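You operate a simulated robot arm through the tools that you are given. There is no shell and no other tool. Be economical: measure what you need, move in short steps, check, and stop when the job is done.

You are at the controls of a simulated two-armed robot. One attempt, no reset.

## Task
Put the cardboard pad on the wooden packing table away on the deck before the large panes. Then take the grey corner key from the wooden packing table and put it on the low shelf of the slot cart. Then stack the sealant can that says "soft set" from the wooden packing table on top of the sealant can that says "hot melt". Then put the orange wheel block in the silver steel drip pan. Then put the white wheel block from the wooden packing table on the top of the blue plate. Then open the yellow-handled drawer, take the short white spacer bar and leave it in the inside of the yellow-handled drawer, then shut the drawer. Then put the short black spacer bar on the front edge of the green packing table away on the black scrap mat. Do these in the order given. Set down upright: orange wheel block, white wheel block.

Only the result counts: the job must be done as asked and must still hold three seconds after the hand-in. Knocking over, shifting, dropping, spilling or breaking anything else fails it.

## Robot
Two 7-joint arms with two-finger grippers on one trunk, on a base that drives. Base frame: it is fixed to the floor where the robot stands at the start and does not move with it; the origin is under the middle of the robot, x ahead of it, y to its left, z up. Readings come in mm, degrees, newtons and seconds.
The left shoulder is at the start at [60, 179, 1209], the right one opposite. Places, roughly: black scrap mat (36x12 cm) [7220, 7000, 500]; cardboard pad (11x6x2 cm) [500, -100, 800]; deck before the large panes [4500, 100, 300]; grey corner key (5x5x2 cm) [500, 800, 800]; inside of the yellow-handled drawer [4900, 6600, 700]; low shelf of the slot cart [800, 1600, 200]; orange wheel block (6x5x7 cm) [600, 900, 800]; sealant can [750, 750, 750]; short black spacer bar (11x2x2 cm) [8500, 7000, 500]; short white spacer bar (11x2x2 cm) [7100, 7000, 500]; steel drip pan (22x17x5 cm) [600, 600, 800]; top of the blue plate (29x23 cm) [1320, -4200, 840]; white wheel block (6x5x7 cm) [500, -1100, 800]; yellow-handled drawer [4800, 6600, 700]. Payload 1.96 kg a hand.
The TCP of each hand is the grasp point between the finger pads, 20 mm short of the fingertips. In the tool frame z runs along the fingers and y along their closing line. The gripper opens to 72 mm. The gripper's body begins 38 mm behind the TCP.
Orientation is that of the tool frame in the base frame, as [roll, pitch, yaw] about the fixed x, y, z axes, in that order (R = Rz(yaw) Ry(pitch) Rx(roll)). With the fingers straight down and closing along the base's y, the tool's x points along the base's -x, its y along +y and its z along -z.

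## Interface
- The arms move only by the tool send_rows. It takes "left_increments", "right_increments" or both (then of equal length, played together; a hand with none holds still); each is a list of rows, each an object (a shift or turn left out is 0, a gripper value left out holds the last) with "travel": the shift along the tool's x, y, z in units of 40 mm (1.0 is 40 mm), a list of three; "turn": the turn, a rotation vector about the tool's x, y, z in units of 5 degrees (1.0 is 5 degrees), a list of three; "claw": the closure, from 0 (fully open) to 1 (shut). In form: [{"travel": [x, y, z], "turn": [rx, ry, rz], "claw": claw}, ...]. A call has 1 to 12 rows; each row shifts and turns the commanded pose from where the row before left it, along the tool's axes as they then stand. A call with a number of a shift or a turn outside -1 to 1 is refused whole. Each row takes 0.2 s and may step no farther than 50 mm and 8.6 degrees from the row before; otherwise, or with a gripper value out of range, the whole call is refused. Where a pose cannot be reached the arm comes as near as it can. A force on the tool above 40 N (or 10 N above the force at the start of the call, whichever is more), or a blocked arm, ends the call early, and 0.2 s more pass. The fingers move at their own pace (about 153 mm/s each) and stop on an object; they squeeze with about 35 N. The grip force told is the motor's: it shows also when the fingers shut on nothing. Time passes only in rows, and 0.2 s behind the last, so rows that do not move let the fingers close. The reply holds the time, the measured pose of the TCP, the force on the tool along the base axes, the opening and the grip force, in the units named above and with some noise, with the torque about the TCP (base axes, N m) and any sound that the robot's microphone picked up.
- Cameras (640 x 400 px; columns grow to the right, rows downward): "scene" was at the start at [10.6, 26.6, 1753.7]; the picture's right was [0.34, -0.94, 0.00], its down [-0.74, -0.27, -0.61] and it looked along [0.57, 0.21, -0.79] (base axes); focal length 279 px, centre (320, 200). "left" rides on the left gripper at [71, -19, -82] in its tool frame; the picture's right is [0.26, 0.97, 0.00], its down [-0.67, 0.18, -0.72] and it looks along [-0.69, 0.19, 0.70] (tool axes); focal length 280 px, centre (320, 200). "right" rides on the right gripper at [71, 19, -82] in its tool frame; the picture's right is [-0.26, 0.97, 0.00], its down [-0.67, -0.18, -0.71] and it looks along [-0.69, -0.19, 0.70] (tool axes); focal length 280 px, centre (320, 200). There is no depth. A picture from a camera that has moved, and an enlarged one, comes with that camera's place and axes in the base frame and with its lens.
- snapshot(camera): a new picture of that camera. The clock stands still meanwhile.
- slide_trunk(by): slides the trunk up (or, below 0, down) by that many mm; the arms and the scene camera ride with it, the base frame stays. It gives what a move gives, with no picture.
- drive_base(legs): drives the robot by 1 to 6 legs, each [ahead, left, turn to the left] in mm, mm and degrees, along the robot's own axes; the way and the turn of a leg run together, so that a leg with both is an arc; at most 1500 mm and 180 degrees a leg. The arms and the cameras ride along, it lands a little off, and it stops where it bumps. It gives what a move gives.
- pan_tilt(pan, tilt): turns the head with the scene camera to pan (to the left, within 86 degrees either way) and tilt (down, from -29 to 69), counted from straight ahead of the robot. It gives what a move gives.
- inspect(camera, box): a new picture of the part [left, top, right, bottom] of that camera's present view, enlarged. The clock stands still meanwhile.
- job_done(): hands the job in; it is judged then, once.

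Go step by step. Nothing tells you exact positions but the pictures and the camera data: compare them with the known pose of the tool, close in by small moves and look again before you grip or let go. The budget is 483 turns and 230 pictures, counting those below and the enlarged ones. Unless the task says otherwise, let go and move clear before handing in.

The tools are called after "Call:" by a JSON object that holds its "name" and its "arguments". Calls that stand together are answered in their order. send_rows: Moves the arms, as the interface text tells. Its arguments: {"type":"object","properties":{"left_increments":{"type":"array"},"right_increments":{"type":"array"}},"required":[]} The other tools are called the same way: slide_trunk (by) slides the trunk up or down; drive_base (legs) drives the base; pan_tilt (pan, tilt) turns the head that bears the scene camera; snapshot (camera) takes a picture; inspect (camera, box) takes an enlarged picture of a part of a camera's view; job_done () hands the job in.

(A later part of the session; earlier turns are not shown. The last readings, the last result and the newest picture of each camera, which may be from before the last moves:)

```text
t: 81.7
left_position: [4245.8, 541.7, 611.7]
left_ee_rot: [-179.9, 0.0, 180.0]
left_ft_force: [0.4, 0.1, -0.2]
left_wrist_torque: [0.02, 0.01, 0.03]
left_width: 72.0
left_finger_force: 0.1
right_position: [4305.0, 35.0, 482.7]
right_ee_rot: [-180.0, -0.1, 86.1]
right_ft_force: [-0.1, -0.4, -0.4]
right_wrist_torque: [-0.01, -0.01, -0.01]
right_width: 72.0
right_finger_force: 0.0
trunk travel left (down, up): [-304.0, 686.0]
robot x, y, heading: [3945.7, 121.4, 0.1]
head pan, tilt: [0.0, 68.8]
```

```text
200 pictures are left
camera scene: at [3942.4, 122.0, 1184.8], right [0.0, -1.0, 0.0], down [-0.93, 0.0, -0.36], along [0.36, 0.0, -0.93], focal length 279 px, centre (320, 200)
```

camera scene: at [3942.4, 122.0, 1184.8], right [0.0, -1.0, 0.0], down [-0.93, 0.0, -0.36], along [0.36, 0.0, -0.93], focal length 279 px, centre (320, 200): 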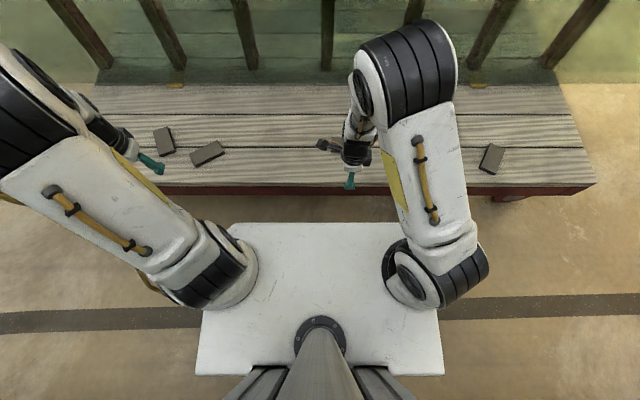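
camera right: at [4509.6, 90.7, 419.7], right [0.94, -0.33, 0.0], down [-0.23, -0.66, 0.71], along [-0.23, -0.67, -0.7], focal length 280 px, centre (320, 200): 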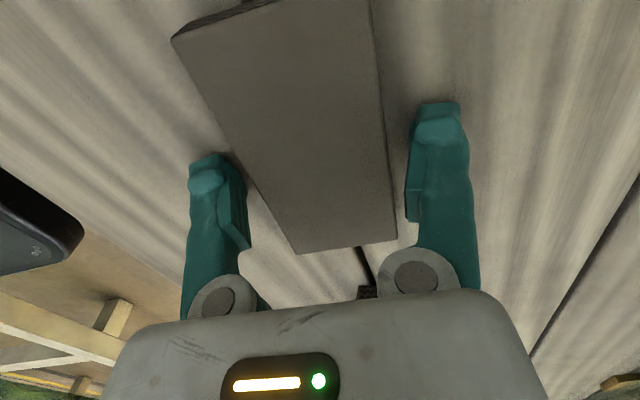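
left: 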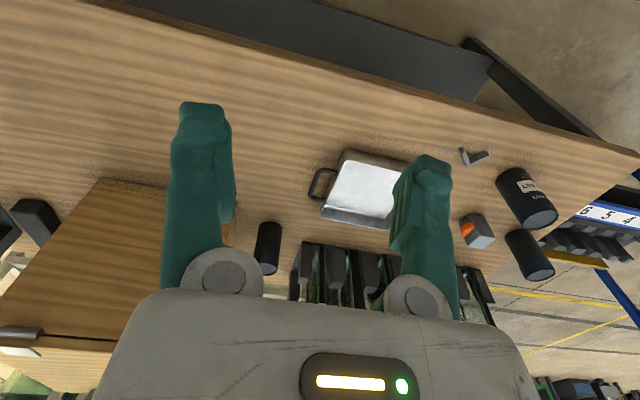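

The pad is down. Next the key: I raise the trunk and look to the left for a return path round that side.

Call:
{"name": "slide_trunk", "arguments": {"by": 400}}

Call:
{"name": "pan_tilt", "arguments": {"pan": 80, "tilt": 30}}

Call:
{"name": "snapshot", "arguments": {"camera": "scene"}}

```text
t: 85.5
left_position: [4247.5, 541.9, 1010.7]
left_ee_rot: [179.9, 0.1, 180.0]
left_ft_force: [0.0, 0.0, 0.5]
left_wrist_torque: [0.02, 0.01, 0.01]
left_width: 72.2
left_finger_force: 0.1
right_position: [4305.5, 37.0, 882.1]
right_ee_rot: [180.0, -0.2, 86.0]
right_ft_force: [-0.7, 0.7, -0.7]
right_wrist_torque: [-0.01, 0.0, -0.03]
right_width: 71.8
right_finger_force: 0.1
trunk travel left (down, up): [-704.0, 286.0]
robot x, y, heading: [3947.9, 125.2, 0.1]
head pan, tilt: [0.0, 68.8]
```

```text
t: 87.1
left_position: [4247.0, 540.7, 1010.0]
left_ee_rot: [-180.0, 0.0, -180.0]
left_ft_force: [0.2, 0.2, -0.2]
left_wrist_torque: [-0.01, 0.01, -0.04]
left_width: 71.7
left_finger_force: 0.1
right_position: [4305.1, 35.4, 883.4]
right_ee_rot: [179.9, -0.1, 86.1]
right_ft_force: [-0.8, 0.1, 0.5]
right_wrist_torque: [0.01, 0.01, 0.03]
right_width: 71.9
right_finger_force: 0.0
trunk travel left (down, up): [-704.0, 286.0]
robot x, y, heading: [3947.9, 124.0, 0.2]
head pan, tilt: [80.0, 30.0]
```

```text
199 pictures are left
camera scene: at [3902.4, 211.1, 1636.2], right [0.98, -0.17, 0.0], down [-0.09, -0.49, -0.87], along [0.15, 0.85, -0.5], focal length 279 px, centre (320, 200)
```

scene: 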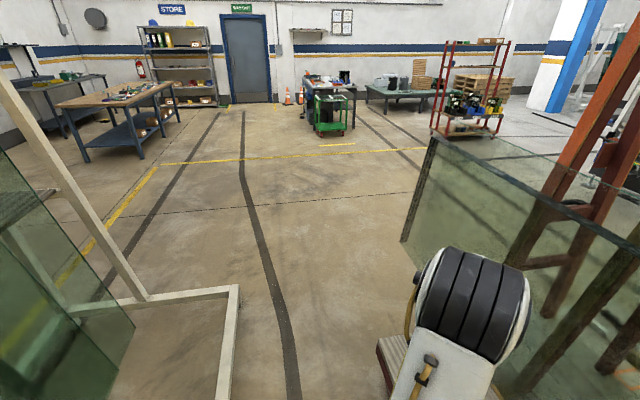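

The aisle and area to the left are clear. I slide left to y≈2600, then back up toward x≈1800.

Call:
{"name": "drive_base", "arguments": {"legs": [[0, 1300, -0.2], [0, 1250, 0], [-1000, 0, 0], [-1000, 0, 0]]}}

Call:
{"name": "pan_tilt", "arguments": {"pan": -86, "tilt": 30}}

Call:
{"name": "snapshot", "arguments": {"camera": "scene"}}

```text
t: 109.2
left_position: [2240.4, 3101.8, 1010.7]
left_ee_rot: [-179.9, 0.0, -179.7]
left_ft_force: [-0.6, 0.9, 0.8]
left_wrist_torque: [-0.01, 0.03, -0.03]
left_width: 71.5
left_finger_force: 0.0
right_position: [2299.9, 2597.7, 881.8]
right_ee_rot: [-179.9, 0.0, 86.4]
right_ft_force: [0.3, 0.6, -0.3]
right_wrist_torque: [-0.02, 0.02, -0.01]
right_width: 72.0
right_finger_force: 0.0
trunk travel left (down, up): [-704.0, 286.0]
robot x, y, heading: [1942.6, 2681.6, 0.4]
head pan, tilt: [80.0, 30.0]
```

```text
t: 111.7
left_position: [2239.6, 3101.9, 1010.1]
left_ee_rot: [180.0, 0.1, -179.7]
left_ft_force: [0.5, 0.0, 0.8]
left_wrist_torque: [-0.03, 0.01, 0.01]
left_width: 71.8
left_finger_force: 0.1
right_position: [2300.7, 2596.8, 881.5]
right_ee_rot: [-180.0, -0.1, 86.4]
right_ft_force: [0.2, -0.2, 0.6]
right_wrist_torque: [0.01, -0.02, 0.03]
right_width: 72.1
right_finger_force: 0.0
trunk travel left (down, up): [-704.0, 286.0]
robot x, y, heading: [1943.8, 2682.4, 0.3]
head pan, tilt: [-85.9, 30.0]
```

```text
198 pictures are left
camera scene: at [1888.7, 2590.5, 1636.3], right [-1.0, -0.08, 0.0], down [-0.04, 0.5, -0.87], along [0.07, -0.86, -0.5], focal length 279 px, centre (320, 200)
```

scene: 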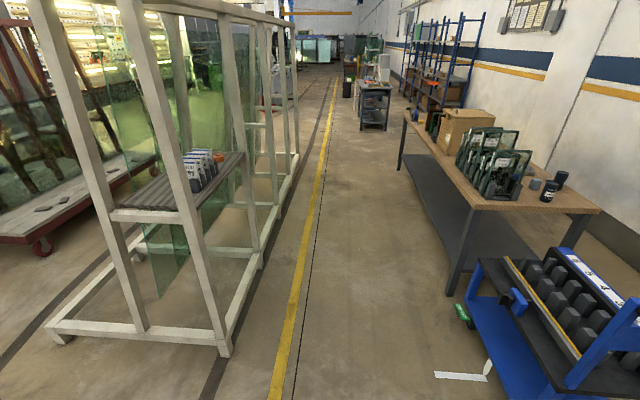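

I see the slot cart at the table's left end. I zoom in on it to understand its low shelf.

Call:
{"name": "pan_tilt", "arguments": {"pan": -86, "tilt": 45}}

Call:
{"name": "inspect", "arguments": {"camera": "scene", "box": [400, 60, 640, 300]}}

```text
t: 112.5
left_position: [2239.6, 3102.4, 1011.7]
left_ee_rot: [-180.0, 0.0, -179.7]
left_ft_force: [0.7, 0.3, 0.0]
left_wrist_torque: [0.03, -0.03, -0.01]
left_width: 72.1
left_finger_force: 0.0
right_position: [2301.6, 2596.4, 882.7]
right_ee_rot: [180.0, -0.2, 86.5]
right_ft_force: [-0.2, 0.0, -0.2]
right_wrist_torque: [0.0, 0.01, 0.0]
right_width: 71.8
right_finger_force: 0.1
trunk travel left (down, up): [-704.0, 286.0]
robot x, y, heading: [1941.8, 2681.4, 0.4]
head pan, tilt: [-85.9, 45.0]
```

```text
1.67 times, centred on (520, 180) of scene
camera zoom: at [1887.9, 2599.6, 1613.7], right [-1.0, -0.08, 0.0], down [-0.05, 0.7, -0.71], along [0.05, -0.71, -0.71], focal length 465 px, centre (-13, 233)
```

zoom: 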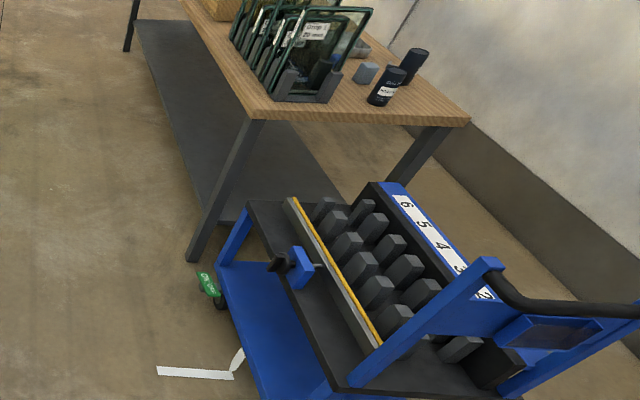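

I back up to the wall side corridor and slide right to stand before the key (robot y≈700).

Call:
{"name": "drive_base", "arguments": {"legs": [[-1000, 0, -0.4], [-1000, 0, 0], [0, -1000, 0], [0, -980, 0]]}}

Call:
{"name": "pan_tilt", "arguments": {"pan": 15, "tilt": 50}}

Call:
{"name": "snapshot", "arguments": {"camera": "scene"}}

```text
t: 132.0
left_position: [317.1, 1108.2, 1011.2]
left_ee_rot: [-180.0, 0.0, -177.7]
left_ft_force: [0.4, 0.5, 0.2]
left_wrist_torque: [0.0, 0.01, 0.0]
left_width: 72.1
left_finger_force: 0.0
right_position: [395.2, 604.4, 882.5]
right_ee_rot: [-180.0, -0.1, 88.2]
right_ft_force: [0.9, -0.2, -0.5]
right_wrist_torque: [0.0, 0.03, 0.0]
right_width: 71.8
right_finger_force: 0.1
trunk travel left (down, up): [-704.0, 286.0]
robot x, y, heading: [27.5, 677.5, 2.4]
head pan, tilt: [-85.9, 45.0]
```

```text
t: 133.7
left_position: [316.9, 1108.0, 1010.8]
left_ee_rot: [180.0, 0.0, -177.7]
left_ft_force: [0.1, 0.0, 0.3]
left_wrist_torque: [-0.01, -0.02, -0.01]
left_width: 71.8
left_finger_force: 0.2
right_position: [394.5, 604.4, 883.1]
right_ee_rot: [180.0, -0.1, 88.3]
right_ft_force: [-0.8, -0.3, -0.3]
right_wrist_torque: [0.01, 0.02, -0.01]
right_width: 71.7
right_finger_force: 0.1
trunk travel left (down, up): [-704.0, 286.0]
robot x, y, heading: [33.2, 671.8, 2.1]
head pan, tilt: [15.0, 50.0]
```

```text
196 pictures are left
camera scene: at [47.1, 697.1, 1606.7], right [0.3, -0.95, 0.0], down [-0.73, -0.23, -0.64], along [0.61, 0.19, -0.77], focal length 279 px, centre (320, 200)
```

scene: 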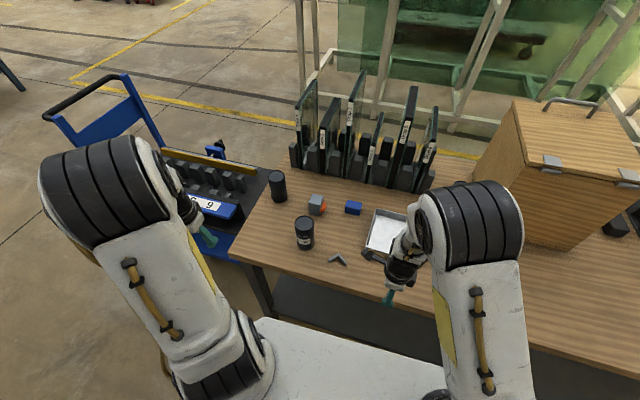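

I see the grey key at about [463,770], two cans, orange and blue blocks and the pan. I zoom in on them.

Call:
{"name": "inspect", "arguments": {"camera": "scene", "box": [255, 160, 415, 280]}}

Call:
{"name": "snapshot", "arguments": {"camera": "left"}}

```text
3.33 times, centred on (335, 220) of scene
camera zoom: at [47.1, 697.1, 1606.7], right [0.3, -0.95, 0.0], down [-0.73, -0.23, -0.64], along [0.61, 0.19, -0.77], focal length 930 px, centre (270, 133)
```

zoom: 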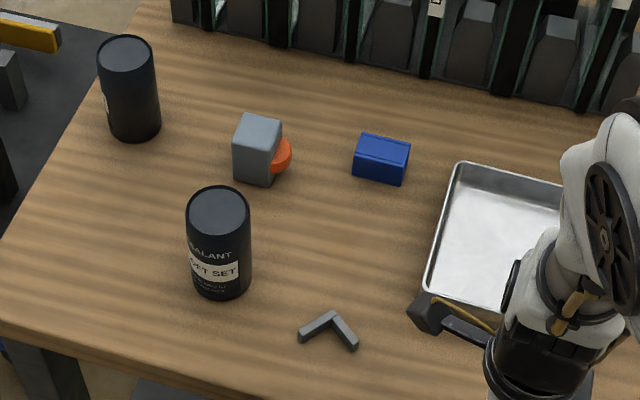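

```text
194 pictures are left
camera left: at [247.5, 1085.8, 1092.6], right [-0.3, 0.95, 0.0], down [0.67, 0.21, 0.72], along [0.68, 0.21, -0.7], focal length 280 px, centre (320, 200)
```

left: 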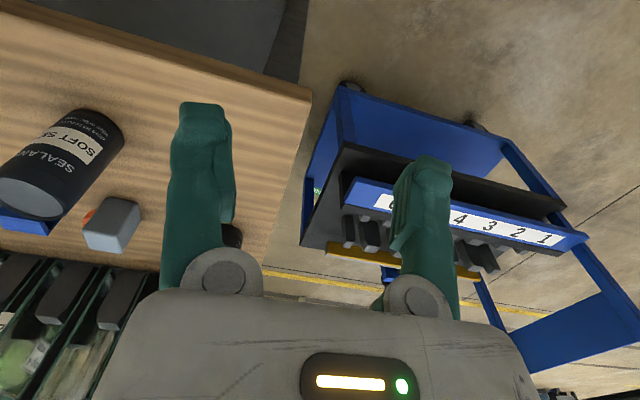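

The can in front reads SOFT SET; the key is an L at about apex [483,768]. I clear the right hand away, then bring the left hand over the key's right arm with fingers turned to pinch it.

Call:
{"name": "send_rows", "arguments": {"right_increments": [{"travel": [0, 0, -0.9]}, {"travel": [0, 0, -0.9]}, {"travel": [-0.9, 0, -0.7]}, {"travel": [-0.9, 0, 0]}, {"travel": [-0.9, 0, 0]}, {"travel": [-0.9, 0, 0]}]}}

Call:
{"name": "send_rows", "arguments": {"left_increments": [{"travel": [-0.311, -0.815, 0], "claw": 0.4}, {"travel": [-0.311, -0.815, 0]}, {"travel": [-0.311, -0.815, 0]}, {"travel": [-0.311, -0.815, 0]}, {"travel": [-0.311, -0.815, 0]}, {"travel": [-0.311, -0.815, 0]}, {"travel": [-0.311, -0.815, 0]}, {"travel": [-0.311, -0.815, 0]}, {"travel": [-0.311, -0.815, 0]}, {"travel": [-0.311, -0.815, 0]}, {"travel": [-0.311, -0.815, 0]}]}}

Call:
{"name": "send_rows", "arguments": {"left_increments": [{"turn": [0, 0, -0.99], "travel": [0, 0, 0.4]}, {"turn": [0, 0, -0.99], "travel": [0, 0, 0.4]}, {"turn": [0, 0, -0.99], "travel": [0, 0, 0.4]}, {"turn": [0, 0, -0.99], "travel": [0, 0, 0.4]}, {"turn": [0, 0, -0.99], "travel": [0, 0, 0.4]}, {"turn": [0, 0, -0.99], "travel": [0, 0, 0.4]}, {"turn": [0, 0, -0.99]}, {"turn": [0, 0, -0.99]}]}}

Call:
{"name": "snapshot", "arguments": {"camera": "left"}}

Call:
{"name": "snapshot", "arguments": {"camera": "scene"}}

```text
t: 135.1
left_position: [317.8, 1106.3, 1011.7]
left_ee_rot: [-180.0, 0.0, -177.7]
left_ft_force: [0.1, -0.4, 0.3]
left_wrist_torque: [0.01, -0.05, -0.01]
left_width: 72.0
left_finger_force: 0.0
right_position: [391.5, 459.8, 983.4]
right_ee_rot: [-180.0, -0.2, 88.3]
right_ft_force: [0.1, 0.1, 0.7]
right_wrist_torque: [0.01, -0.02, 0.0]
right_width: 71.9
right_finger_force: 0.1
trunk travel left (down, up): [-704.0, 286.0]
robot x, y, heading: [31.8, 674.3, 2.3]
head pan, tilt: [15.0, 50.0]
```

```text
t: 137.5
left_position: [468.0, 751.7, 1010.0]
left_ee_rot: [180.0, 0.0, -177.6]
left_ft_force: [0.3, -1.2, 0.3]
left_wrist_torque: [0.0, 0.04, 0.0]
left_width: 43.2
left_finger_force: 0.1
right_position: [392.4, 459.1, 983.7]
right_ee_rot: [180.0, -0.1, 88.3]
right_ft_force: [1.1, -0.4, 0.0]
right_wrist_torque: [0.01, 0.0, -0.02]
right_width: 72.0
right_finger_force: 0.1
trunk travel left (down, up): [-704.0, 286.0]
robot x, y, heading: [30.0, 673.7, 1.8]
head pan, tilt: [15.0, 50.0]
```

```text
t: 139.3
left_position: [467.5, 754.5, 913.9]
left_ee_rot: [180.0, 0.0, -137.9]
left_ft_force: [0.5, 0.2, -0.3]
left_wrist_torque: [0.01, 0.0, -0.02]
left_width: 42.8
left_finger_force: 0.0
right_position: [391.8, 459.4, 983.4]
right_ee_rot: [179.9, -0.2, 88.3]
right_ft_force: [0.2, 0.2, -0.4]
right_wrist_torque: [0.02, -0.01, -0.02]
right_width: 71.9
right_finger_force: 0.0
trunk travel left (down, up): [-704.0, 286.0]
robot x, y, heading: [29.9, 671.5, 2.3]
head pan, tilt: [15.0, 50.0]
```

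```text
193 pictures are left
camera left: at [428.6, 693.4, 995.8], right [-0.84, 0.54, 0.0], down [0.38, 0.59, 0.72], along [0.39, 0.6, -0.7], focal length 280 px, centre (320, 200)
```

left: 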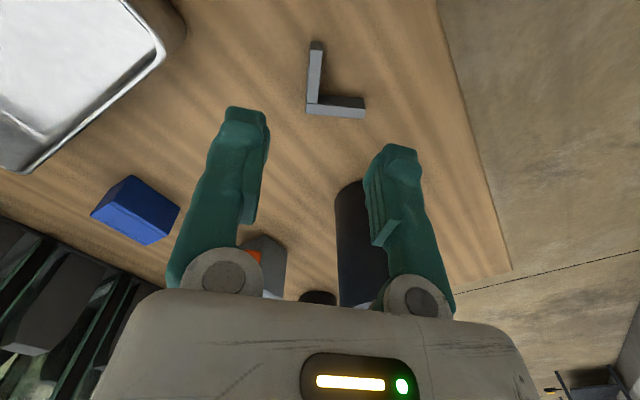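

```text
192 pictures are left
camera scene: at [47.2, 697.0, 1606.7], right [0.3, -0.95, 0.0], down [-0.73, -0.23, -0.64], along [0.61, 0.19, -0.77], focal length 279 px, centre (320, 200)
```

scene: 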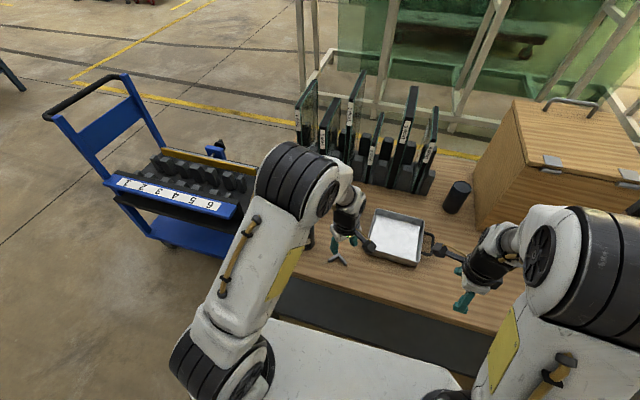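

The key arm lies between the fingers' line, ~3 mm off and ~6° rotated. I correct, descend to 822 and close.

Call:
{"name": "send_rows", "arguments": {"left_increments": [{"turn": [0, 0, -0.6], "travel": [0, -0.09, 0.5]}, {"turn": [0, 0, -0.6], "travel": [0, 0, 0.5]}, {"travel": [0, 0, 0.5]}, {"travel": [0, 0, 0.5]}]}}

Call:
{"name": "snapshot", "arguments": {"camera": "left"}}

```text
t: 140.3
left_position: [470.0, 752.5, 832.6]
left_ee_rot: [-180.0, 0.0, -132.1]
left_ft_force: [0.1, 0.0, -0.2]
left_wrist_torque: [0.01, -0.02, 0.0]
left_width: 43.0
left_finger_force: 0.0
right_position: [392.1, 460.7, 983.3]
right_ee_rot: [180.0, -0.1, 88.3]
right_ft_force: [0.0, 0.5, 0.5]
right_wrist_torque: [0.02, -0.02, 0.05]
right_width: 72.1
right_finger_force: 0.1
trunk travel left (down, up): [-704.0, 286.0]
robot x, y, heading: [29.9, 675.0, 2.6]
head pan, tilt: [15.0, 50.0]
```

```text
191 pictures are left
camera left: at [437.3, 686.7, 915.0], right [-0.89, 0.45, 0.0], down [0.32, 0.62, 0.72], along [0.32, 0.64, -0.7], focal length 280 px, centre (320, 200)
```

left: 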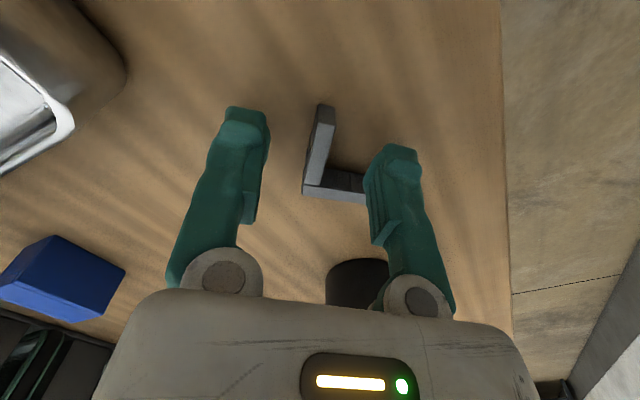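

Finger clears the second arm by ~5 mm. I nudge 3 mm toward the arm's end, lower 10 mm and close.

Call:
{"name": "send_rows", "arguments": {"left_increments": [{"travel": [0.08, 0, 0.1]}, {"travel": [0, 0, 0.15]}, {"claw": 1}, {"claw": 1}, {"claw": 1}]}}

Call:
{"name": "snapshot", "arguments": {"camera": "left"}}

```text
t: 141.5
left_position: [468.3, 748.3, 824.4]
left_ee_rot: [-180.0, 0.0, -132.1]
left_ft_force: [-1.6, 0.4, -0.4]
left_wrist_torque: [-0.01, 0.05, -0.02]
left_width: 6.0
left_finger_force: 32.7
right_position: [391.2, 459.9, 983.8]
right_ee_rot: [180.0, -0.1, 88.2]
right_ft_force: [-0.6, 0.2, 1.1]
right_wrist_torque: [0.01, 0.01, -0.05]
right_width: 71.9
right_finger_force: 0.1
trunk travel left (down, up): [-704.0, 286.0]
robot x, y, heading: [33.2, 670.7, 2.3]
head pan, tilt: [15.0, 50.0]
```

```text
190 pictures are left
camera left: at [434.8, 683.7, 906.0], right [-0.89, 0.45, 0.0], down [0.32, 0.62, 0.72], along [0.32, 0.64, -0.7], focal length 280 px, centre (320, 200)
```

left: 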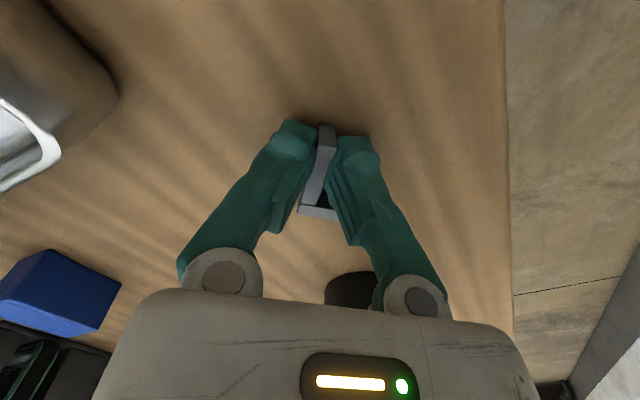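

The key is gripped (6 mm). I lift it, turn the hand back and then drive left toward the cart.

Call:
{"name": "send_rows", "arguments": {"left_increments": [{"travel": [0, 0, -0.5]}, {"travel": [0, 0, -0.9]}, {"travel": [0, 0, -0.9]}, {"travel": [0, 0, -0.9]}, {"travel": [0, 0, -0.9]}, {"travel": [0, 0, -0.9]}, {"travel": [0, 0, -0.5]}]}}

Call:
{"name": "send_rows", "arguments": {"left_increments": [{"turn": [0, 0, 1]}, {"turn": [0, 0, 1]}, {"turn": [0, 0, 1]}, {"turn": [0, 0, 1]}, {"turn": [0, 0, 1]}, {"turn": [0, 0, 1]}, {"turn": [0, 0, 1]}, {"turn": [0, 0, 1]}, {"turn": [0, 0, 1]}, {"turn": [0, 0, 0.1], "travel": [0.8, 0.6, 0]}, {"travel": [0.8, 0.6, 0]}, {"travel": [0.8, 0.6, 0]}]}}

Call:
{"name": "drive_base", "arguments": {"legs": [[-60, 0, -2.3], [0, 900, 0]]}}

Call:
{"name": "pan_tilt", "arguments": {"pan": 0, "tilt": 50}}

Call:
{"name": "snapshot", "arguments": {"camera": "scene"}}

Call:
{"name": "snapshot", "arguments": {"camera": "left"}}

```text
t: 143.1
left_position: [469.4, 750.4, 1045.6]
left_ee_rot: [-180.0, 0.0, -132.1]
left_ft_force: [0.5, -1.1, -0.3]
left_wrist_torque: [0.0, 0.0, -0.02]
left_width: 6.1
left_finger_force: 32.5
right_position: [390.7, 461.1, 983.4]
right_ee_rot: [180.0, -0.1, 88.3]
right_ft_force: [0.2, -0.3, 0.1]
right_wrist_torque: [0.03, -0.01, 0.0]
right_width: 71.8
right_finger_force: 0.0
trunk travel left (down, up): [-704.0, 286.0]
robot x, y, heading: [32.7, 674.2, 2.6]
head pan, tilt: [15.0, 50.0]
```

```text
t: 145.7
left_position: [366.5, 818.3, 1047.3]
left_ee_rot: [-180.0, -0.1, -177.7]
left_ft_force: [-0.1, 0.0, -0.6]
left_wrist_torque: [0.0, 0.0, 0.03]
left_width: 6.0
left_finger_force: 32.6
right_position: [391.1, 459.9, 983.2]
right_ee_rot: [179.9, -0.2, 88.4]
right_ft_force: [-0.7, -0.5, -0.8]
right_wrist_torque: [0.03, -0.02, 0.02]
right_width: 72.1
right_finger_force: 0.0
trunk travel left (down, up): [-704.0, 286.0]
robot x, y, heading: [32.4, 676.2, 2.2]
head pan, tilt: [15.0, 50.0]
```

```text
t: 151.0
left_position: [314.9, 1699.5, 1047.1]
left_ee_rot: [180.0, 0.1, 179.8]
left_ft_force: [0.8, 0.1, 0.2]
left_wrist_torque: [-0.01, -0.02, 0.01]
left_width: 6.1
left_finger_force: 32.6
right_position: [323.0, 1341.4, 983.7]
right_ee_rot: [180.0, -0.1, 85.9]
right_ft_force: [-0.3, -0.3, -0.6]
right_wrist_torque: [0.03, 0.03, 0.0]
right_width: 71.9
right_finger_force: 0.0
trunk travel left (down, up): [-704.0, 286.0]
robot x, y, heading: [-22.8, 1570.5, -0.3]
head pan, tilt: [15.0, 50.0]
```

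```text
t: 151.8
left_position: [315.9, 1700.3, 1046.5]
left_ee_rot: [-180.0, 0.0, 179.9]
left_ft_force: [0.1, 0.5, -0.1]
left_wrist_torque: [0.0, 0.05, 0.01]
left_width: 6.3
left_finger_force: 32.9
right_position: [323.4, 1341.3, 983.9]
right_ee_rot: [180.0, -0.1, 85.8]
right_ft_force: [-0.1, -1.0, 0.5]
right_wrist_torque: [0.0, 0.01, 0.0]
right_width: 72.1
right_finger_force: 0.0
trunk travel left (down, up): [-704.0, 286.0]
robot x, y, heading: [-24.8, 1572.7, -0.0]
head pan, tilt: [0.0, 50.0]
```

```text
189 pictures are left
camera scene: at [-7.5, 1573.2, 1606.7], right [0.0, -1.0, 0.0], down [-0.77, 0.0, -0.64], along [0.64, 0.0, -0.77], focal length 279 px, centre (320, 200)
```

scene: 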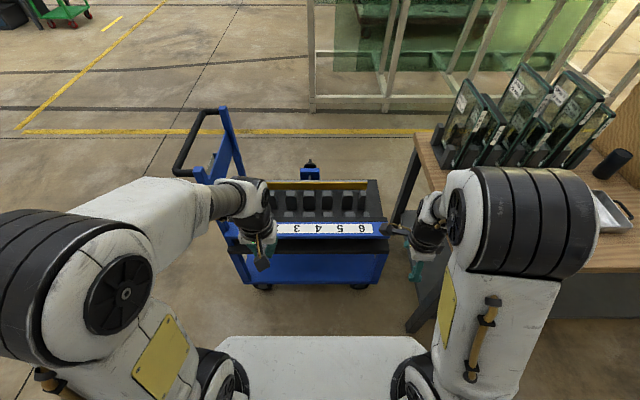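

```text
188 pictures are left
camera left: at [245.2, 1681.1, 1128.8], right [-0.26, 0.97, 0.0], down [0.68, 0.18, 0.72], along [0.69, 0.19, -0.7], focal length 280 px, centre (320, 200)
```

left: 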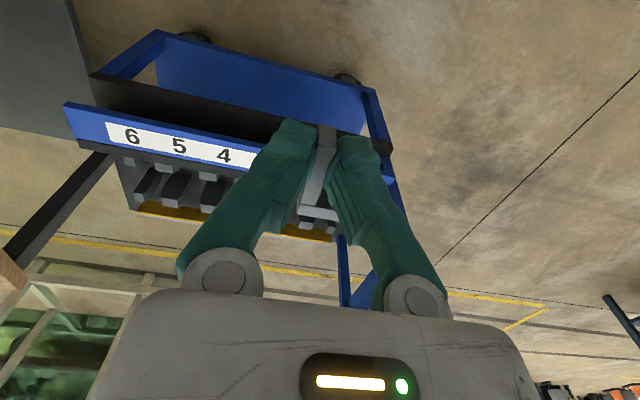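

The cart stands ahead, its low shelf under the tray. I lower the trunk to see the gap from a low viewpoint.

Call:
{"name": "slide_trunk", "arguments": {"by": -400}}

Call:
{"name": "slide_trunk", "arguments": {"by": -250}}

Call:
{"name": "pan_tilt", "arguments": {"pan": 0, "tilt": 30}}

Call:
{"name": "snapshot", "arguments": {"camera": "scene"}}

Call:
{"name": "snapshot", "arguments": {"camera": "left"}}

```text
t: 155.6
left_position: [315.3, 1701.2, 647.0]
left_ee_rot: [-180.0, 0.0, 179.9]
left_ft_force: [-0.2, -0.1, -0.4]
left_wrist_torque: [-0.05, 0.01, -0.01]
left_width: 6.2
left_finger_force: 32.9
right_position: [325.1, 1340.7, 582.8]
right_ee_rot: [180.0, -0.2, 85.7]
right_ft_force: [0.1, -0.1, -0.4]
right_wrist_torque: [-0.01, 0.02, 0.0]
right_width: 72.0
right_finger_force: 0.0
trunk travel left (down, up): [-304.0, 686.0]
robot x, y, heading: [-22.0, 1574.2, -0.5]
head pan, tilt: [0.0, 50.0]
```

```text
t: 158.2
left_position: [315.3, 1700.5, 397.1]
left_ee_rot: [179.9, 0.1, 179.9]
left_ft_force: [0.4, -0.4, 0.6]
left_wrist_torque: [0.01, -0.01, -0.01]
left_width: 6.0
left_finger_force: 32.8
right_position: [323.1, 1340.0, 334.4]
right_ee_rot: [180.0, 0.0, 85.8]
right_ft_force: [-0.8, -0.6, 0.5]
right_wrist_torque: [0.0, 0.0, -0.01]
right_width: 72.1
right_finger_force: 0.0
trunk travel left (down, up): [-54.0, 936.0]
robot x, y, heading: [-25.4, 1573.1, -0.2]
head pan, tilt: [0.0, 50.0]
```

```text
t: 159.0
left_position: [315.4, 1701.0, 396.8]
left_ee_rot: [180.0, 0.0, 179.8]
left_ft_force: [-0.2, -0.5, -0.3]
left_wrist_torque: [0.03, 0.0, -0.02]
left_width: 6.0
left_finger_force: 32.5
right_position: [323.8, 1340.5, 334.1]
right_ee_rot: [180.0, -0.1, 85.8]
right_ft_force: [-0.2, 0.4, 0.0]
right_wrist_torque: [0.01, -0.03, 0.01]
right_width: 72.0
right_finger_force: 0.0
trunk travel left (down, up): [-54.0, 936.0]
robot x, y, heading: [-21.3, 1572.4, -0.4]
head pan, tilt: [0.0, 30.0]
```

```text
187 pictures are left
camera scene: at [5.9, 1573.1, 986.2], right [0.0, -1.0, 0.0], down [-0.5, 0.0, -0.87], along [0.87, 0.0, -0.5], focal length 279 px, centre (320, 200)
```

scene: 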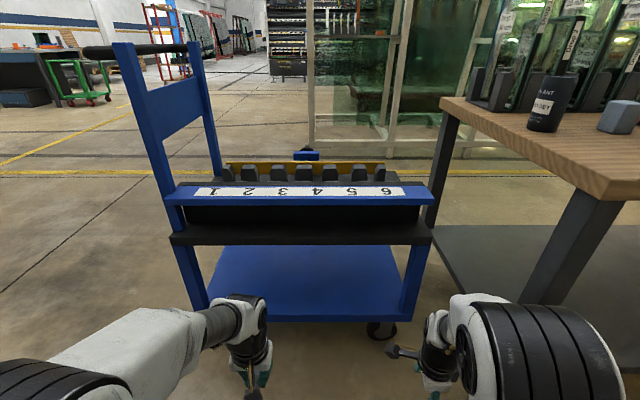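

```text
186 pictures are left
camera left: at [245.2, 1681.1, 478.8], right [-0.26, 0.97, 0.0], down [0.68, 0.18, 0.72], along [0.69, 0.19, -0.7], focal length 280 px, centre (320, 200)
```

left: 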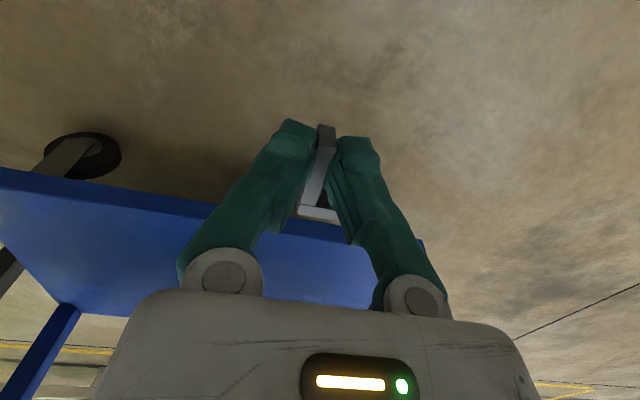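

Shelf top is z≈200 with front edge x≈605, tray bottom ≈505. I tilt the left hand 45° forward, then reach in under the tray.

Call:
{"name": "send_rows", "arguments": {"left_increments": [{"turn": [0, -1, 0]}, {"turn": [0, -1, 0]}, {"turn": [0, -1, 0]}, {"turn": [0, -1, 0]}, {"turn": [0, -1, 0]}, {"turn": [0, -1, 0]}, {"turn": [0, -1, 0]}, {"turn": [0, -1, 0]}, {"turn": [0, -1, 0]}]}}

Call:
{"name": "snapshot", "arguments": {"camera": "scene"}}

```text
t: 161.0
left_position: [381.3, 1686.4, 416.5]
left_ee_rot: [178.9, 41.2, 179.8]
left_ft_force: [0.8, 0.5, -0.3]
left_wrist_torque: [0.0, 0.01, -0.02]
left_width: 6.1
left_finger_force: 32.4
left hand out of reach, approached as far as the arm can: row 4, 5, 6, 7, 8, 9
right_position: [324.3, 1341.4, 333.6]
right_ee_rot: [-180.0, 0.0, 85.8]
right_ft_force: [1.0, 0.3, -0.8]
right_wrist_torque: [0.0, -0.03, 0.0]
right_width: 71.9
right_finger_force: 0.0
trunk travel left (down, up): [-54.0, 936.0]
robot x, y, heading: [-25.0, 1573.7, -0.2]
head pan, tilt: [0.0, 30.0]
```

```text
185 pictures are left
camera scene: at [5.9, 1573.1, 986.3], right [0.0, -1.0, 0.0], down [-0.5, 0.0, -0.87], along [0.87, 0.0, -0.5], focal length 279 px, centre (320, 200)
```

scene: 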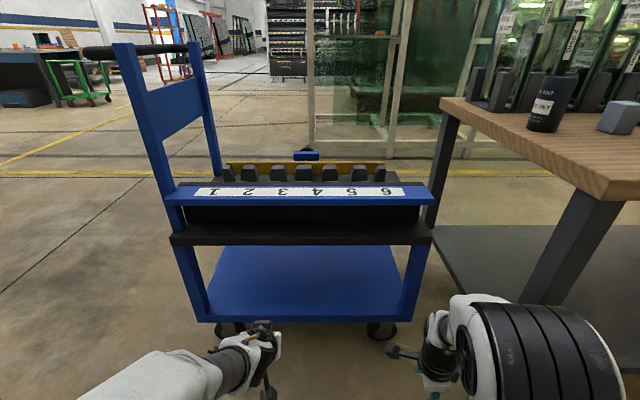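

That pose was too near the body; moving outward will reach it. I go forward part way and look.

Call:
{"name": "send_rows", "arguments": {"left_increments": [{"travel": [-0.421, 0, 0.764]}, {"travel": [-0.421, 0, 0.764]}, {"travel": [-0.421, 0, 0.764]}, {"travel": [-0.421, 0, 0.764]}, {"travel": [-0.421, 0, 0.764]}, {"travel": [-0.421, 0, 0.764]}]}}

Call:
{"name": "snapshot", "arguments": {"camera": "scene"}}

Call:
{"name": "snapshot", "arguments": {"camera": "left"}}

```text
t: 162.4
left_position: [580.3, 1689.9, 342.6]
left_ee_rot: [178.8, 41.3, 179.9]
left_ft_force: [0.1, 0.0, 0.5]
left_wrist_torque: [-0.04, 0.04, 0.03]
left_width: 6.1
left_finger_force: 32.2
right_position: [324.4, 1340.9, 332.2]
right_ee_rot: [-180.0, 0.0, 85.8]
right_ft_force: [-1.1, -0.4, -0.4]
right_wrist_torque: [0.02, -0.01, -0.01]
right_width: 72.0
right_finger_force: 0.1
trunk travel left (down, up): [-54.0, 936.0]
robot x, y, heading: [-24.2, 1574.5, -0.2]
head pan, tilt: [0.0, 30.0]
```

```text
184 pictures are left
camera scene: at [5.9, 1573.1, 986.3], right [0.0, -1.0, 0.0], down [-0.5, 0.0, -0.87], along [0.87, 0.0, -0.5], focal length 279 px, centre (320, 200)
```

scene: 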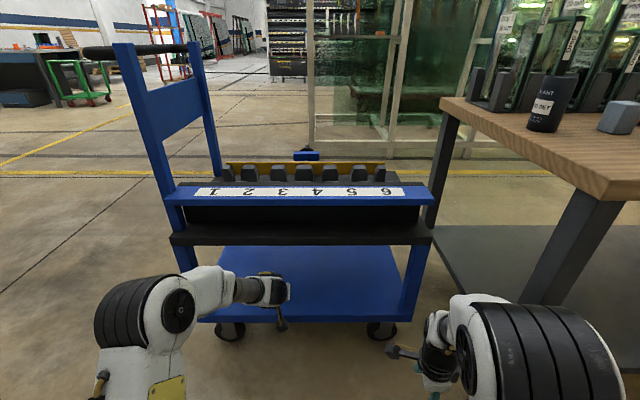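

```text
183 pictures are left
camera left: at [473.3, 1669.7, 357.7], right [-0.21, 0.97, -0.16], down [0.03, 0.17, 0.99], along [0.98, 0.2, -0.07], focal length 280 px, centre (320, 200)
```

left: 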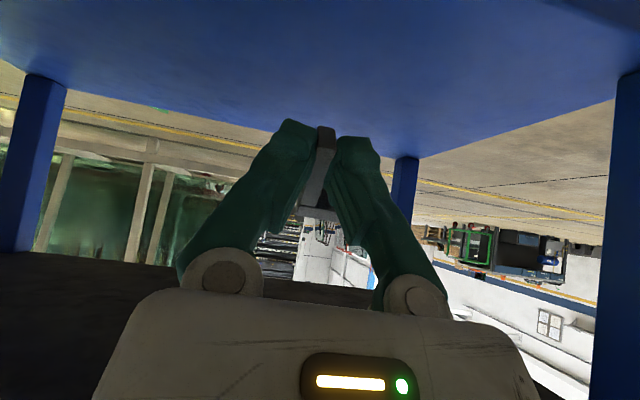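

The hand is entering between shelf and tray. I go to x≈650, z≈260 and check.

Call:
{"name": "send_rows", "arguments": {"left_increments": [{"travel": [-0.3, 0, 0.98]}, {"travel": [-0.3, 0, 0.98]}, {"travel": [0.33, 0, 0.375]}, {"travel": [0.33, 0, 0.375]}]}}

Call:
{"name": "inspect", "arguments": {"camera": "scene", "box": [180, 220, 440, 360]}}

Call:
{"name": "snapshot", "arguments": {"camera": "left"}}

```text
t: 163.4
left_position: [649.2, 1692.1, 262.9]
left_ee_rot: [178.8, 41.4, 179.8]
left_ft_force: [-0.5, 0.6, 0.9]
left_wrist_torque: [-0.02, 0.03, -0.03]
left_width: 5.9
left_finger_force: 32.9
right_position: [324.5, 1340.8, 333.7]
right_ee_rot: [-180.0, -0.1, 85.9]
right_ft_force: [-0.5, -0.7, -0.6]
right_wrist_torque: [-0.02, -0.02, 0.04]
right_width: 72.2
right_finger_force: 0.0
trunk travel left (down, up): [-54.0, 936.0]
robot x, y, heading: [-22.4, 1570.0, 0.1]
head pan, tilt: [0.0, 30.0]
```

```text
2.46 times, centred on (310, 290) of scene
camera zoom: at [5.9, 1573.2, 986.3], right [0.0, -1.0, 0.0], down [-0.5, 0.0, -0.87], along [0.87, 0.0, -0.5], focal length 687 px, centre (345, -22)
```

zoom: 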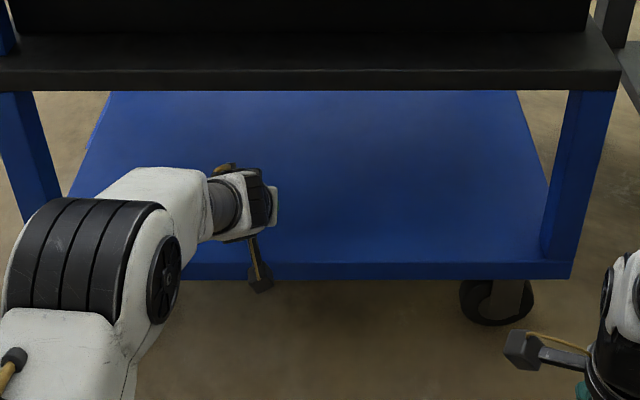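

```text
181 pictures are left
camera left: at [542.8, 1671.6, 277.4], right [-0.21, 0.97, -0.16], down [0.03, 0.17, 0.99], along [0.98, 0.2, -0.07], focal length 280 px, centre (320, 200)
```

left: 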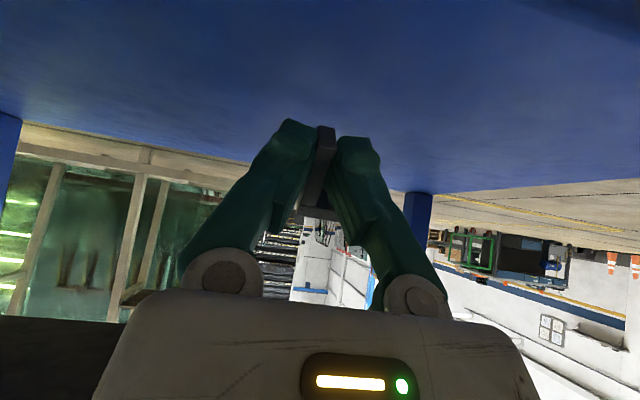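

Hand well inside over the shelf. I lower in small steps until the key touches.

Call:
{"name": "send_rows", "arguments": {"left_increments": [{"travel": [0.1, 0, 0.113]}, {"travel": [0.1, 0, 0.113]}, {"travel": [0.066, 0, 0.075]}]}}

Call:
{"name": "send_rows", "arguments": {"left_increments": [{"travel": [0.05, 0, 0.056]}, {"travel": [0.05, 0, 0.056]}]}}

Call:
{"name": "snapshot", "arguments": {"camera": "left"}}

```text
t: 164.2
left_position: [649.6, 1691.5, 246.2]
left_ee_rot: [178.9, 41.3, 179.8]
left_ft_force: [0.0, 0.0, 0.3]
left_wrist_torque: [-0.01, 0.02, -0.02]
left_width: 6.1
left_finger_force: 32.2
right_position: [323.8, 1340.8, 332.8]
right_ee_rot: [-180.0, -0.1, 85.8]
right_ft_force: [0.2, 0.2, 0.6]
right_wrist_torque: [-0.02, -0.04, 0.01]
right_width: 72.2
right_finger_force: 0.1
trunk travel left (down, up): [-54.0, 936.0]
robot x, y, heading: [-26.4, 1573.5, 0.1]
head pan, tilt: [0.0, 30.0]
```

```text
t: 164.8
left_position: [648.5, 1692.2, 239.7]
left_ee_rot: [178.8, 41.3, 179.7]
left_ft_force: [0.3, -0.4, -0.2]
left_wrist_torque: [0.02, 0.0, -0.01]
left_width: 6.0
left_finger_force: 31.9
right_position: [322.6, 1340.0, 332.4]
right_ee_rot: [179.9, -0.1, 85.7]
right_ft_force: [0.0, 0.5, 0.8]
right_wrist_torque: [0.01, 0.02, -0.01]
right_width: 72.3
right_finger_force: 0.1
trunk travel left (down, up): [-54.0, 936.0]
robot x, y, heading: [-23.4, 1570.6, -0.0]
head pan, tilt: [0.0, 30.0]
```

```text
180 pictures are left
camera left: at [542.3, 1671.5, 254.0], right [-0.21, 0.97, -0.16], down [0.03, 0.17, 0.99], along [0.98, 0.2, -0.07], focal length 280 px, centre (320, 200)
```

left: 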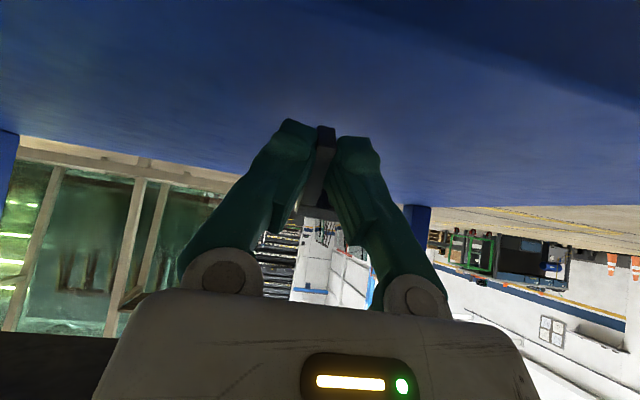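

Front lip confirms shelf z≈200. I continue down by small steps.

Call:
{"name": "send_rows", "arguments": {"left_increments": [{"travel": [0.05, 0, 0.056]}, {"travel": [0.05, 0, 0.056]}]}}

Call:
{"name": "send_rows", "arguments": {"left_increments": [{"travel": [0.04, 0, 0.045]}, {"travel": [0.04, 0, 0.045]}]}}

Call:
{"name": "send_rows", "arguments": {"left_increments": [{"travel": [0.04, 0, 0.045]}]}}

Call:
{"name": "snapshot", "arguments": {"camera": "left"}}

```text
t: 165.4
left_position: [648.6, 1691.9, 235.0]
left_ee_rot: [178.8, 41.3, 179.9]
left_ft_force: [0.3, 0.3, -0.5]
left_wrist_torque: [-0.03, 0.01, 0.03]
left_width: 6.0
left_finger_force: 32.4
right_position: [324.9, 1341.0, 333.1]
right_ee_rot: [180.0, -0.1, 85.8]
right_ft_force: [0.4, 1.1, 1.1]
right_wrist_torque: [0.01, 0.01, 0.04]
right_width: 72.2
right_finger_force: 0.0
trunk travel left (down, up): [-54.0, 936.0]
robot x, y, heading: [-23.9, 1571.5, 0.1]
head pan, tilt: [0.0, 30.0]
```

```text
t: 166.0
left_position: [648.7, 1692.2, 228.0]
left_ee_rot: [178.7, 41.2, 179.7]
left_ft_force: [0.3, -0.7, -0.1]
left_wrist_torque: [0.0, 0.03, 0.03]
left_width: 6.0
left_finger_force: 32.3
right_position: [323.4, 1340.7, 332.9]
right_ee_rot: [-179.9, -0.1, 85.8]
right_ft_force: [0.0, 0.2, -0.7]
right_wrist_torque: [-0.03, 0.04, 0.01]
right_width: 72.1
right_finger_force: 0.0
trunk travel left (down, up): [-54.0, 936.0]
robot x, y, heading: [-25.9, 1573.5, -0.3]
head pan, tilt: [0.0, 30.0]
```

```text
t: 166.4
left_position: [647.6, 1691.5, 226.5]
left_ee_rot: [178.7, 41.3, 179.8]
left_ft_force: [-0.6, 0.0, 0.0]
left_wrist_torque: [0.0, -0.01, 0.01]
left_width: 6.1
left_finger_force: 32.4
right_position: [324.2, 1340.3, 333.8]
right_ee_rot: [180.0, -0.1, 85.7]
right_ft_force: [-0.3, 0.7, 0.3]
right_wrist_torque: [-0.01, 0.02, -0.01]
right_width: 71.9
right_finger_force: 0.1
trunk travel left (down, up): [-54.0, 936.0]
robot x, y, heading: [-25.8, 1572.3, -0.3]
head pan, tilt: [0.0, 30.0]
```

```text
179 pictures are left
camera left: at [542.0, 1672.1, 241.1], right [-0.21, 0.97, -0.16], down [0.03, 0.17, 0.99], along [0.98, 0.2, -0.07], focal length 280 px, centre (320, 200)
```

left: 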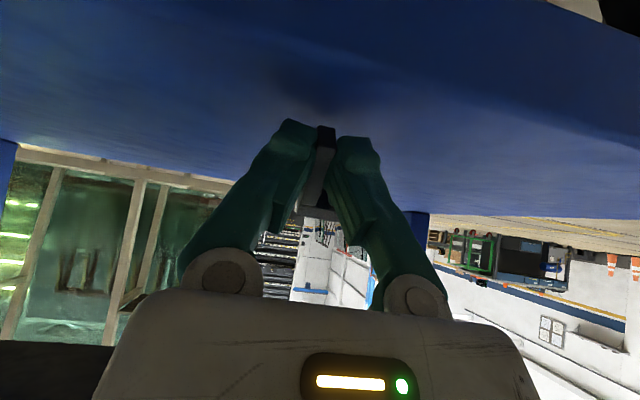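

A contact shadow appears under the tip; I continue in 2–3 mm steps.

Call:
{"name": "send_rows", "arguments": {"left_increments": [{"travel": [0.04, 0, 0.045]}, {"travel": [0.04, 0, 0.045]}]}}

Call:
{"name": "send_rows", "arguments": {"left_increments": [{"travel": [0.04, 0, 0.045]}]}}

Call:
{"name": "send_rows", "arguments": {"left_increments": [{"travel": [0.04, 0, 0.045]}]}}

```text
t: 167.0
left_position: [649.0, 1692.2, 223.5]
left_ee_rot: [178.8, 41.6, 179.8]
left_ft_force: [-0.6, -0.5, 14.9]
left_wrist_torque: [-0.01, -0.07, 0.0]
left_width: 5.9
left_finger_force: 32.2
right_position: [323.5, 1340.7, 335.4]
right_ee_rot: [179.9, 0.0, 85.9]
right_ft_force: [-1.0, 0.1, -0.1]
right_wrist_torque: [-0.01, 0.0, -0.02]
right_width: 71.9
right_finger_force: 0.1
trunk travel left (down, up): [-54.0, 936.0]
robot x, y, heading: [-20.8, 1568.5, -0.1]
head pan, tilt: [0.0, 30.0]
```

```text
t: 167.4
left_position: [649.8, 1692.5, 224.4]
left_ee_rot: [178.8, 41.6, 179.8]
left_ft_force: [-0.5, 2.1, 27.9]
left_wrist_torque: [0.04, -0.22, 0.01]
left_width: 5.9
left_finger_force: 32.0
right_position: [322.9, 1341.8, 334.7]
right_ee_rot: [179.7, -0.2, 85.8]
right_ft_force: [0.4, -0.2, 0.5]
right_wrist_torque: [-0.02, 0.02, -0.01]
right_width: 71.9
right_finger_force: 0.0
trunk travel left (down, up): [-54.0, 936.0]
robot x, y, heading: [-28.6, 1571.2, -0.2]
head pan, tilt: [0.0, 30.0]
```

```text
t: 167.8
left_position: [649.6, 1692.9, 221.7]
left_ee_rot: [178.9, 41.8, 179.8]
left_ft_force: [3.3, 0.9, 34.0]
left_wrist_torque: [0.04, -0.31, 0.0]
left_width: 5.9
left_finger_force: 32.5
right_position: [322.7, 1341.4, 334.9]
right_ee_rot: [179.8, -0.2, 85.8]
right_ft_force: [-0.2, 0.7, -0.6]
right_wrist_torque: [0.0, -0.01, -0.01]
right_width: 71.9
right_finger_force: 0.0
trunk travel left (down, up): [-54.0, 936.0]
robot x, y, heading: [-26.4, 1572.7, -0.5]
head pan, tilt: [0.0, 30.0]
```

Contact at TCP≈224. I ease up 4 mm and open.

Call:
{"name": "send_rows", "arguments": {"left_increments": [{"travel": [-0.066, 0, -0.075]}, {"travel": [0, 0, 0], "claw": 0.75}, {"claw": 0.5}, {"claw": 0.5}]}}

Call:
{"name": "snapshot", "arguments": {"camera": "left"}}

```text
t: 168.8
left_position: [647.3, 1691.7, 220.1]
left_ee_rot: [178.8, 41.3, 179.8]
left_ft_force: [0.5, 1.5, 2.6]
left_wrist_torque: [-0.09, 0.17, -0.11]
left_width: 33.0
left_finger_force: 0.1
right_position: [323.8, 1341.5, 333.8]
right_ee_rot: [180.0, -0.1, 85.8]
right_ft_force: [0.6, 0.3, -0.3]
right_wrist_torque: [-0.01, -0.01, 0.01]
right_width: 72.2
right_finger_force: 0.1
trunk travel left (down, up): [-54.0, 936.0]
robot x, y, heading: [-25.4, 1571.2, -0.1]
head pan, tilt: [0.0, 30.0]
```

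```text
178 pictures are left
camera left: at [541.4, 1671.3, 234.9], right [-0.21, 0.97, -0.16], down [0.03, 0.17, 0.99], along [0.98, 0.2, -0.07], focal length 280 px, centre (320, 200)
```

left: 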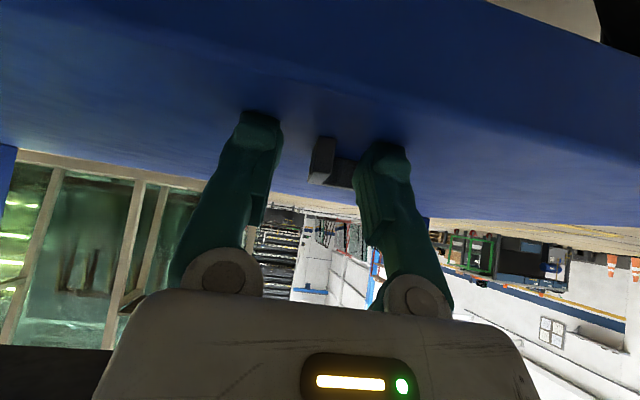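

The key lies on the shelf, free of the fingers. I pull the hand straight back out along its axis and look.

Call:
{"name": "send_rows", "arguments": {"left_increments": [{"travel": [0, 0, -0.5]}, {"travel": [0, 0, -0.9]}, {"travel": [0, 0, -0.9]}, {"travel": [0, 0, -0.9]}, {"travel": [0, 0, -0.9]}]}}

Call:
{"name": "inspect", "arguments": {"camera": "scene", "box": [180, 220, 440, 360]}}

Call:
{"name": "snapshot", "arguments": {"camera": "left"}}

```text
t: 170.0
left_position: [540.5, 1688.9, 342.8]
left_ee_rot: [178.7, 41.2, 179.8]
left_ft_force: [-0.2, -0.8, -0.1]
left_wrist_torque: [0.0, -0.03, 0.02]
left_width: 36.0
left_finger_force: 0.2
right_position: [324.3, 1340.7, 333.6]
right_ee_rot: [-180.0, -0.1, 85.9]
right_ft_force: [1.1, 0.8, 0.3]
right_wrist_torque: [-0.02, 0.0, 0.02]
right_width: 71.8
right_finger_force: 0.1
trunk travel left (down, up): [-54.0, 936.0]
robot x, y, heading: [-26.6, 1572.7, 0.1]
head pan, tilt: [0.0, 30.0]
```

```text
2.46 times, centred on (310, 290) of scene
camera zoom: at [6.2, 1573.1, 986.2], right [0.0, -1.0, 0.0], down [-0.5, 0.0, -0.87], along [0.87, 0.0, -0.5], focal length 687 px, centre (345, -22)
```

zoom: 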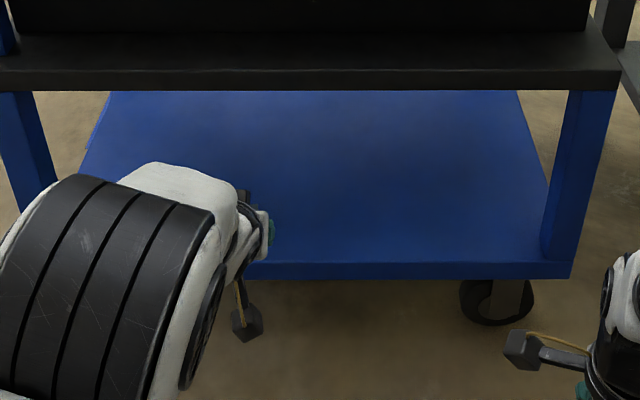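

```text
176 pictures are left
camera left: at [433.0, 1668.5, 357.9], right [-0.21, 0.97, -0.16], down [0.03, 0.17, 0.99], along [0.98, 0.2, -0.07], focal length 280 px, centre (320, 200)
```

left: 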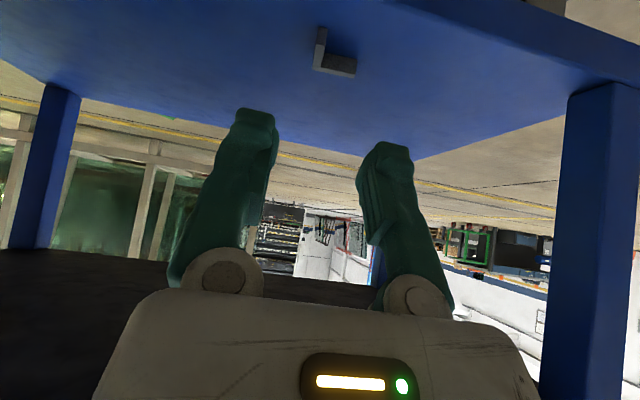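

The key sits safely on the low shelf. I withdraw further, set the hand upright and raise the trunk.

Call:
{"name": "send_rows", "arguments": {"left_increments": [{"travel": [0.5, 0, -0.7]}, {"travel": [0.5, 0, -0.7]}, {"travel": [0.5, 0, -0.7]}, {"travel": [0.5, 0, -0.7]}, {"turn": [0, 1, 0]}, {"turn": [0, 1, 0]}, {"turn": [0, 1, 0]}, {"turn": [0, 1, 0]}, {"turn": [0, 1, 0]}, {"turn": [0, 1, 0]}, {"turn": [0, 1, 0]}, {"turn": [0, 1, 0]}]}}

Call:
{"name": "slide_trunk", "arguments": {"by": 400}}

Call:
{"name": "slide_trunk", "arguments": {"by": 300}}

```text
t: 172.6
left_position: [405.1, 1686.9, 374.5]
left_ee_rot: [179.0, 1.2, -179.4]
left_ft_force: [0.5, 0.2, 0.2]
left_wrist_torque: [0.01, 0.02, 0.01]
left_width: 36.1
left_finger_force: 0.1
right_position: [324.5, 1340.8, 333.5]
right_ee_rot: [-180.0, -0.1, 85.8]
right_ft_force: [-0.3, -0.5, -0.3]
right_wrist_torque: [-0.01, -0.03, 0.0]
right_width: 72.0
right_finger_force: 0.2
trunk travel left (down, up): [-54.0, 936.0]
robot x, y, heading: [-25.2, 1573.7, -0.1]
head pan, tilt: [0.0, 30.0]
```

```text
t: 176.5
left_position: [406.0, 1687.8, 774.1]
left_ee_rot: [179.1, 1.3, -179.5]
left_ft_force: [0.8, 0.1, -0.1]
left_wrist_torque: [0.02, 0.02, -0.01]
left_width: 36.0
left_finger_force: 0.1
right_position: [323.8, 1341.4, 733.3]
right_ee_rot: [-180.0, -0.1, 85.8]
right_ft_force: [-0.8, 0.4, -0.1]
right_wrist_torque: [-0.02, 0.0, 0.03]
right_width: 71.8
right_finger_force: 0.1
trunk travel left (down, up): [-454.0, 536.0]
robot x, y, heading: [-27.3, 1568.1, -0.3]
head pan, tilt: [0.0, 30.0]
```

```text
t: 179.5
left_position: [406.2, 1687.1, 1074.8]
left_ee_rot: [179.1, 1.4, -179.4]
left_ft_force: [-0.6, 0.6, -0.3]
left_wrist_torque: [0.01, -0.05, 0.06]
left_width: 36.2
left_finger_force: 0.1
right_position: [323.9, 1340.5, 1032.9]
right_ee_rot: [-180.0, -0.1, 85.8]
right_ft_force: [-1.0, 0.2, 0.4]
right_wrist_torque: [-0.06, -0.06, 0.0]
right_width: 72.1
right_finger_force: 0.1
trunk travel left (down, up): [-754.0, 236.0]
robot x, y, heading: [-25.6, 1573.4, -0.3]
head pan, tilt: [0.0, 30.0]
```

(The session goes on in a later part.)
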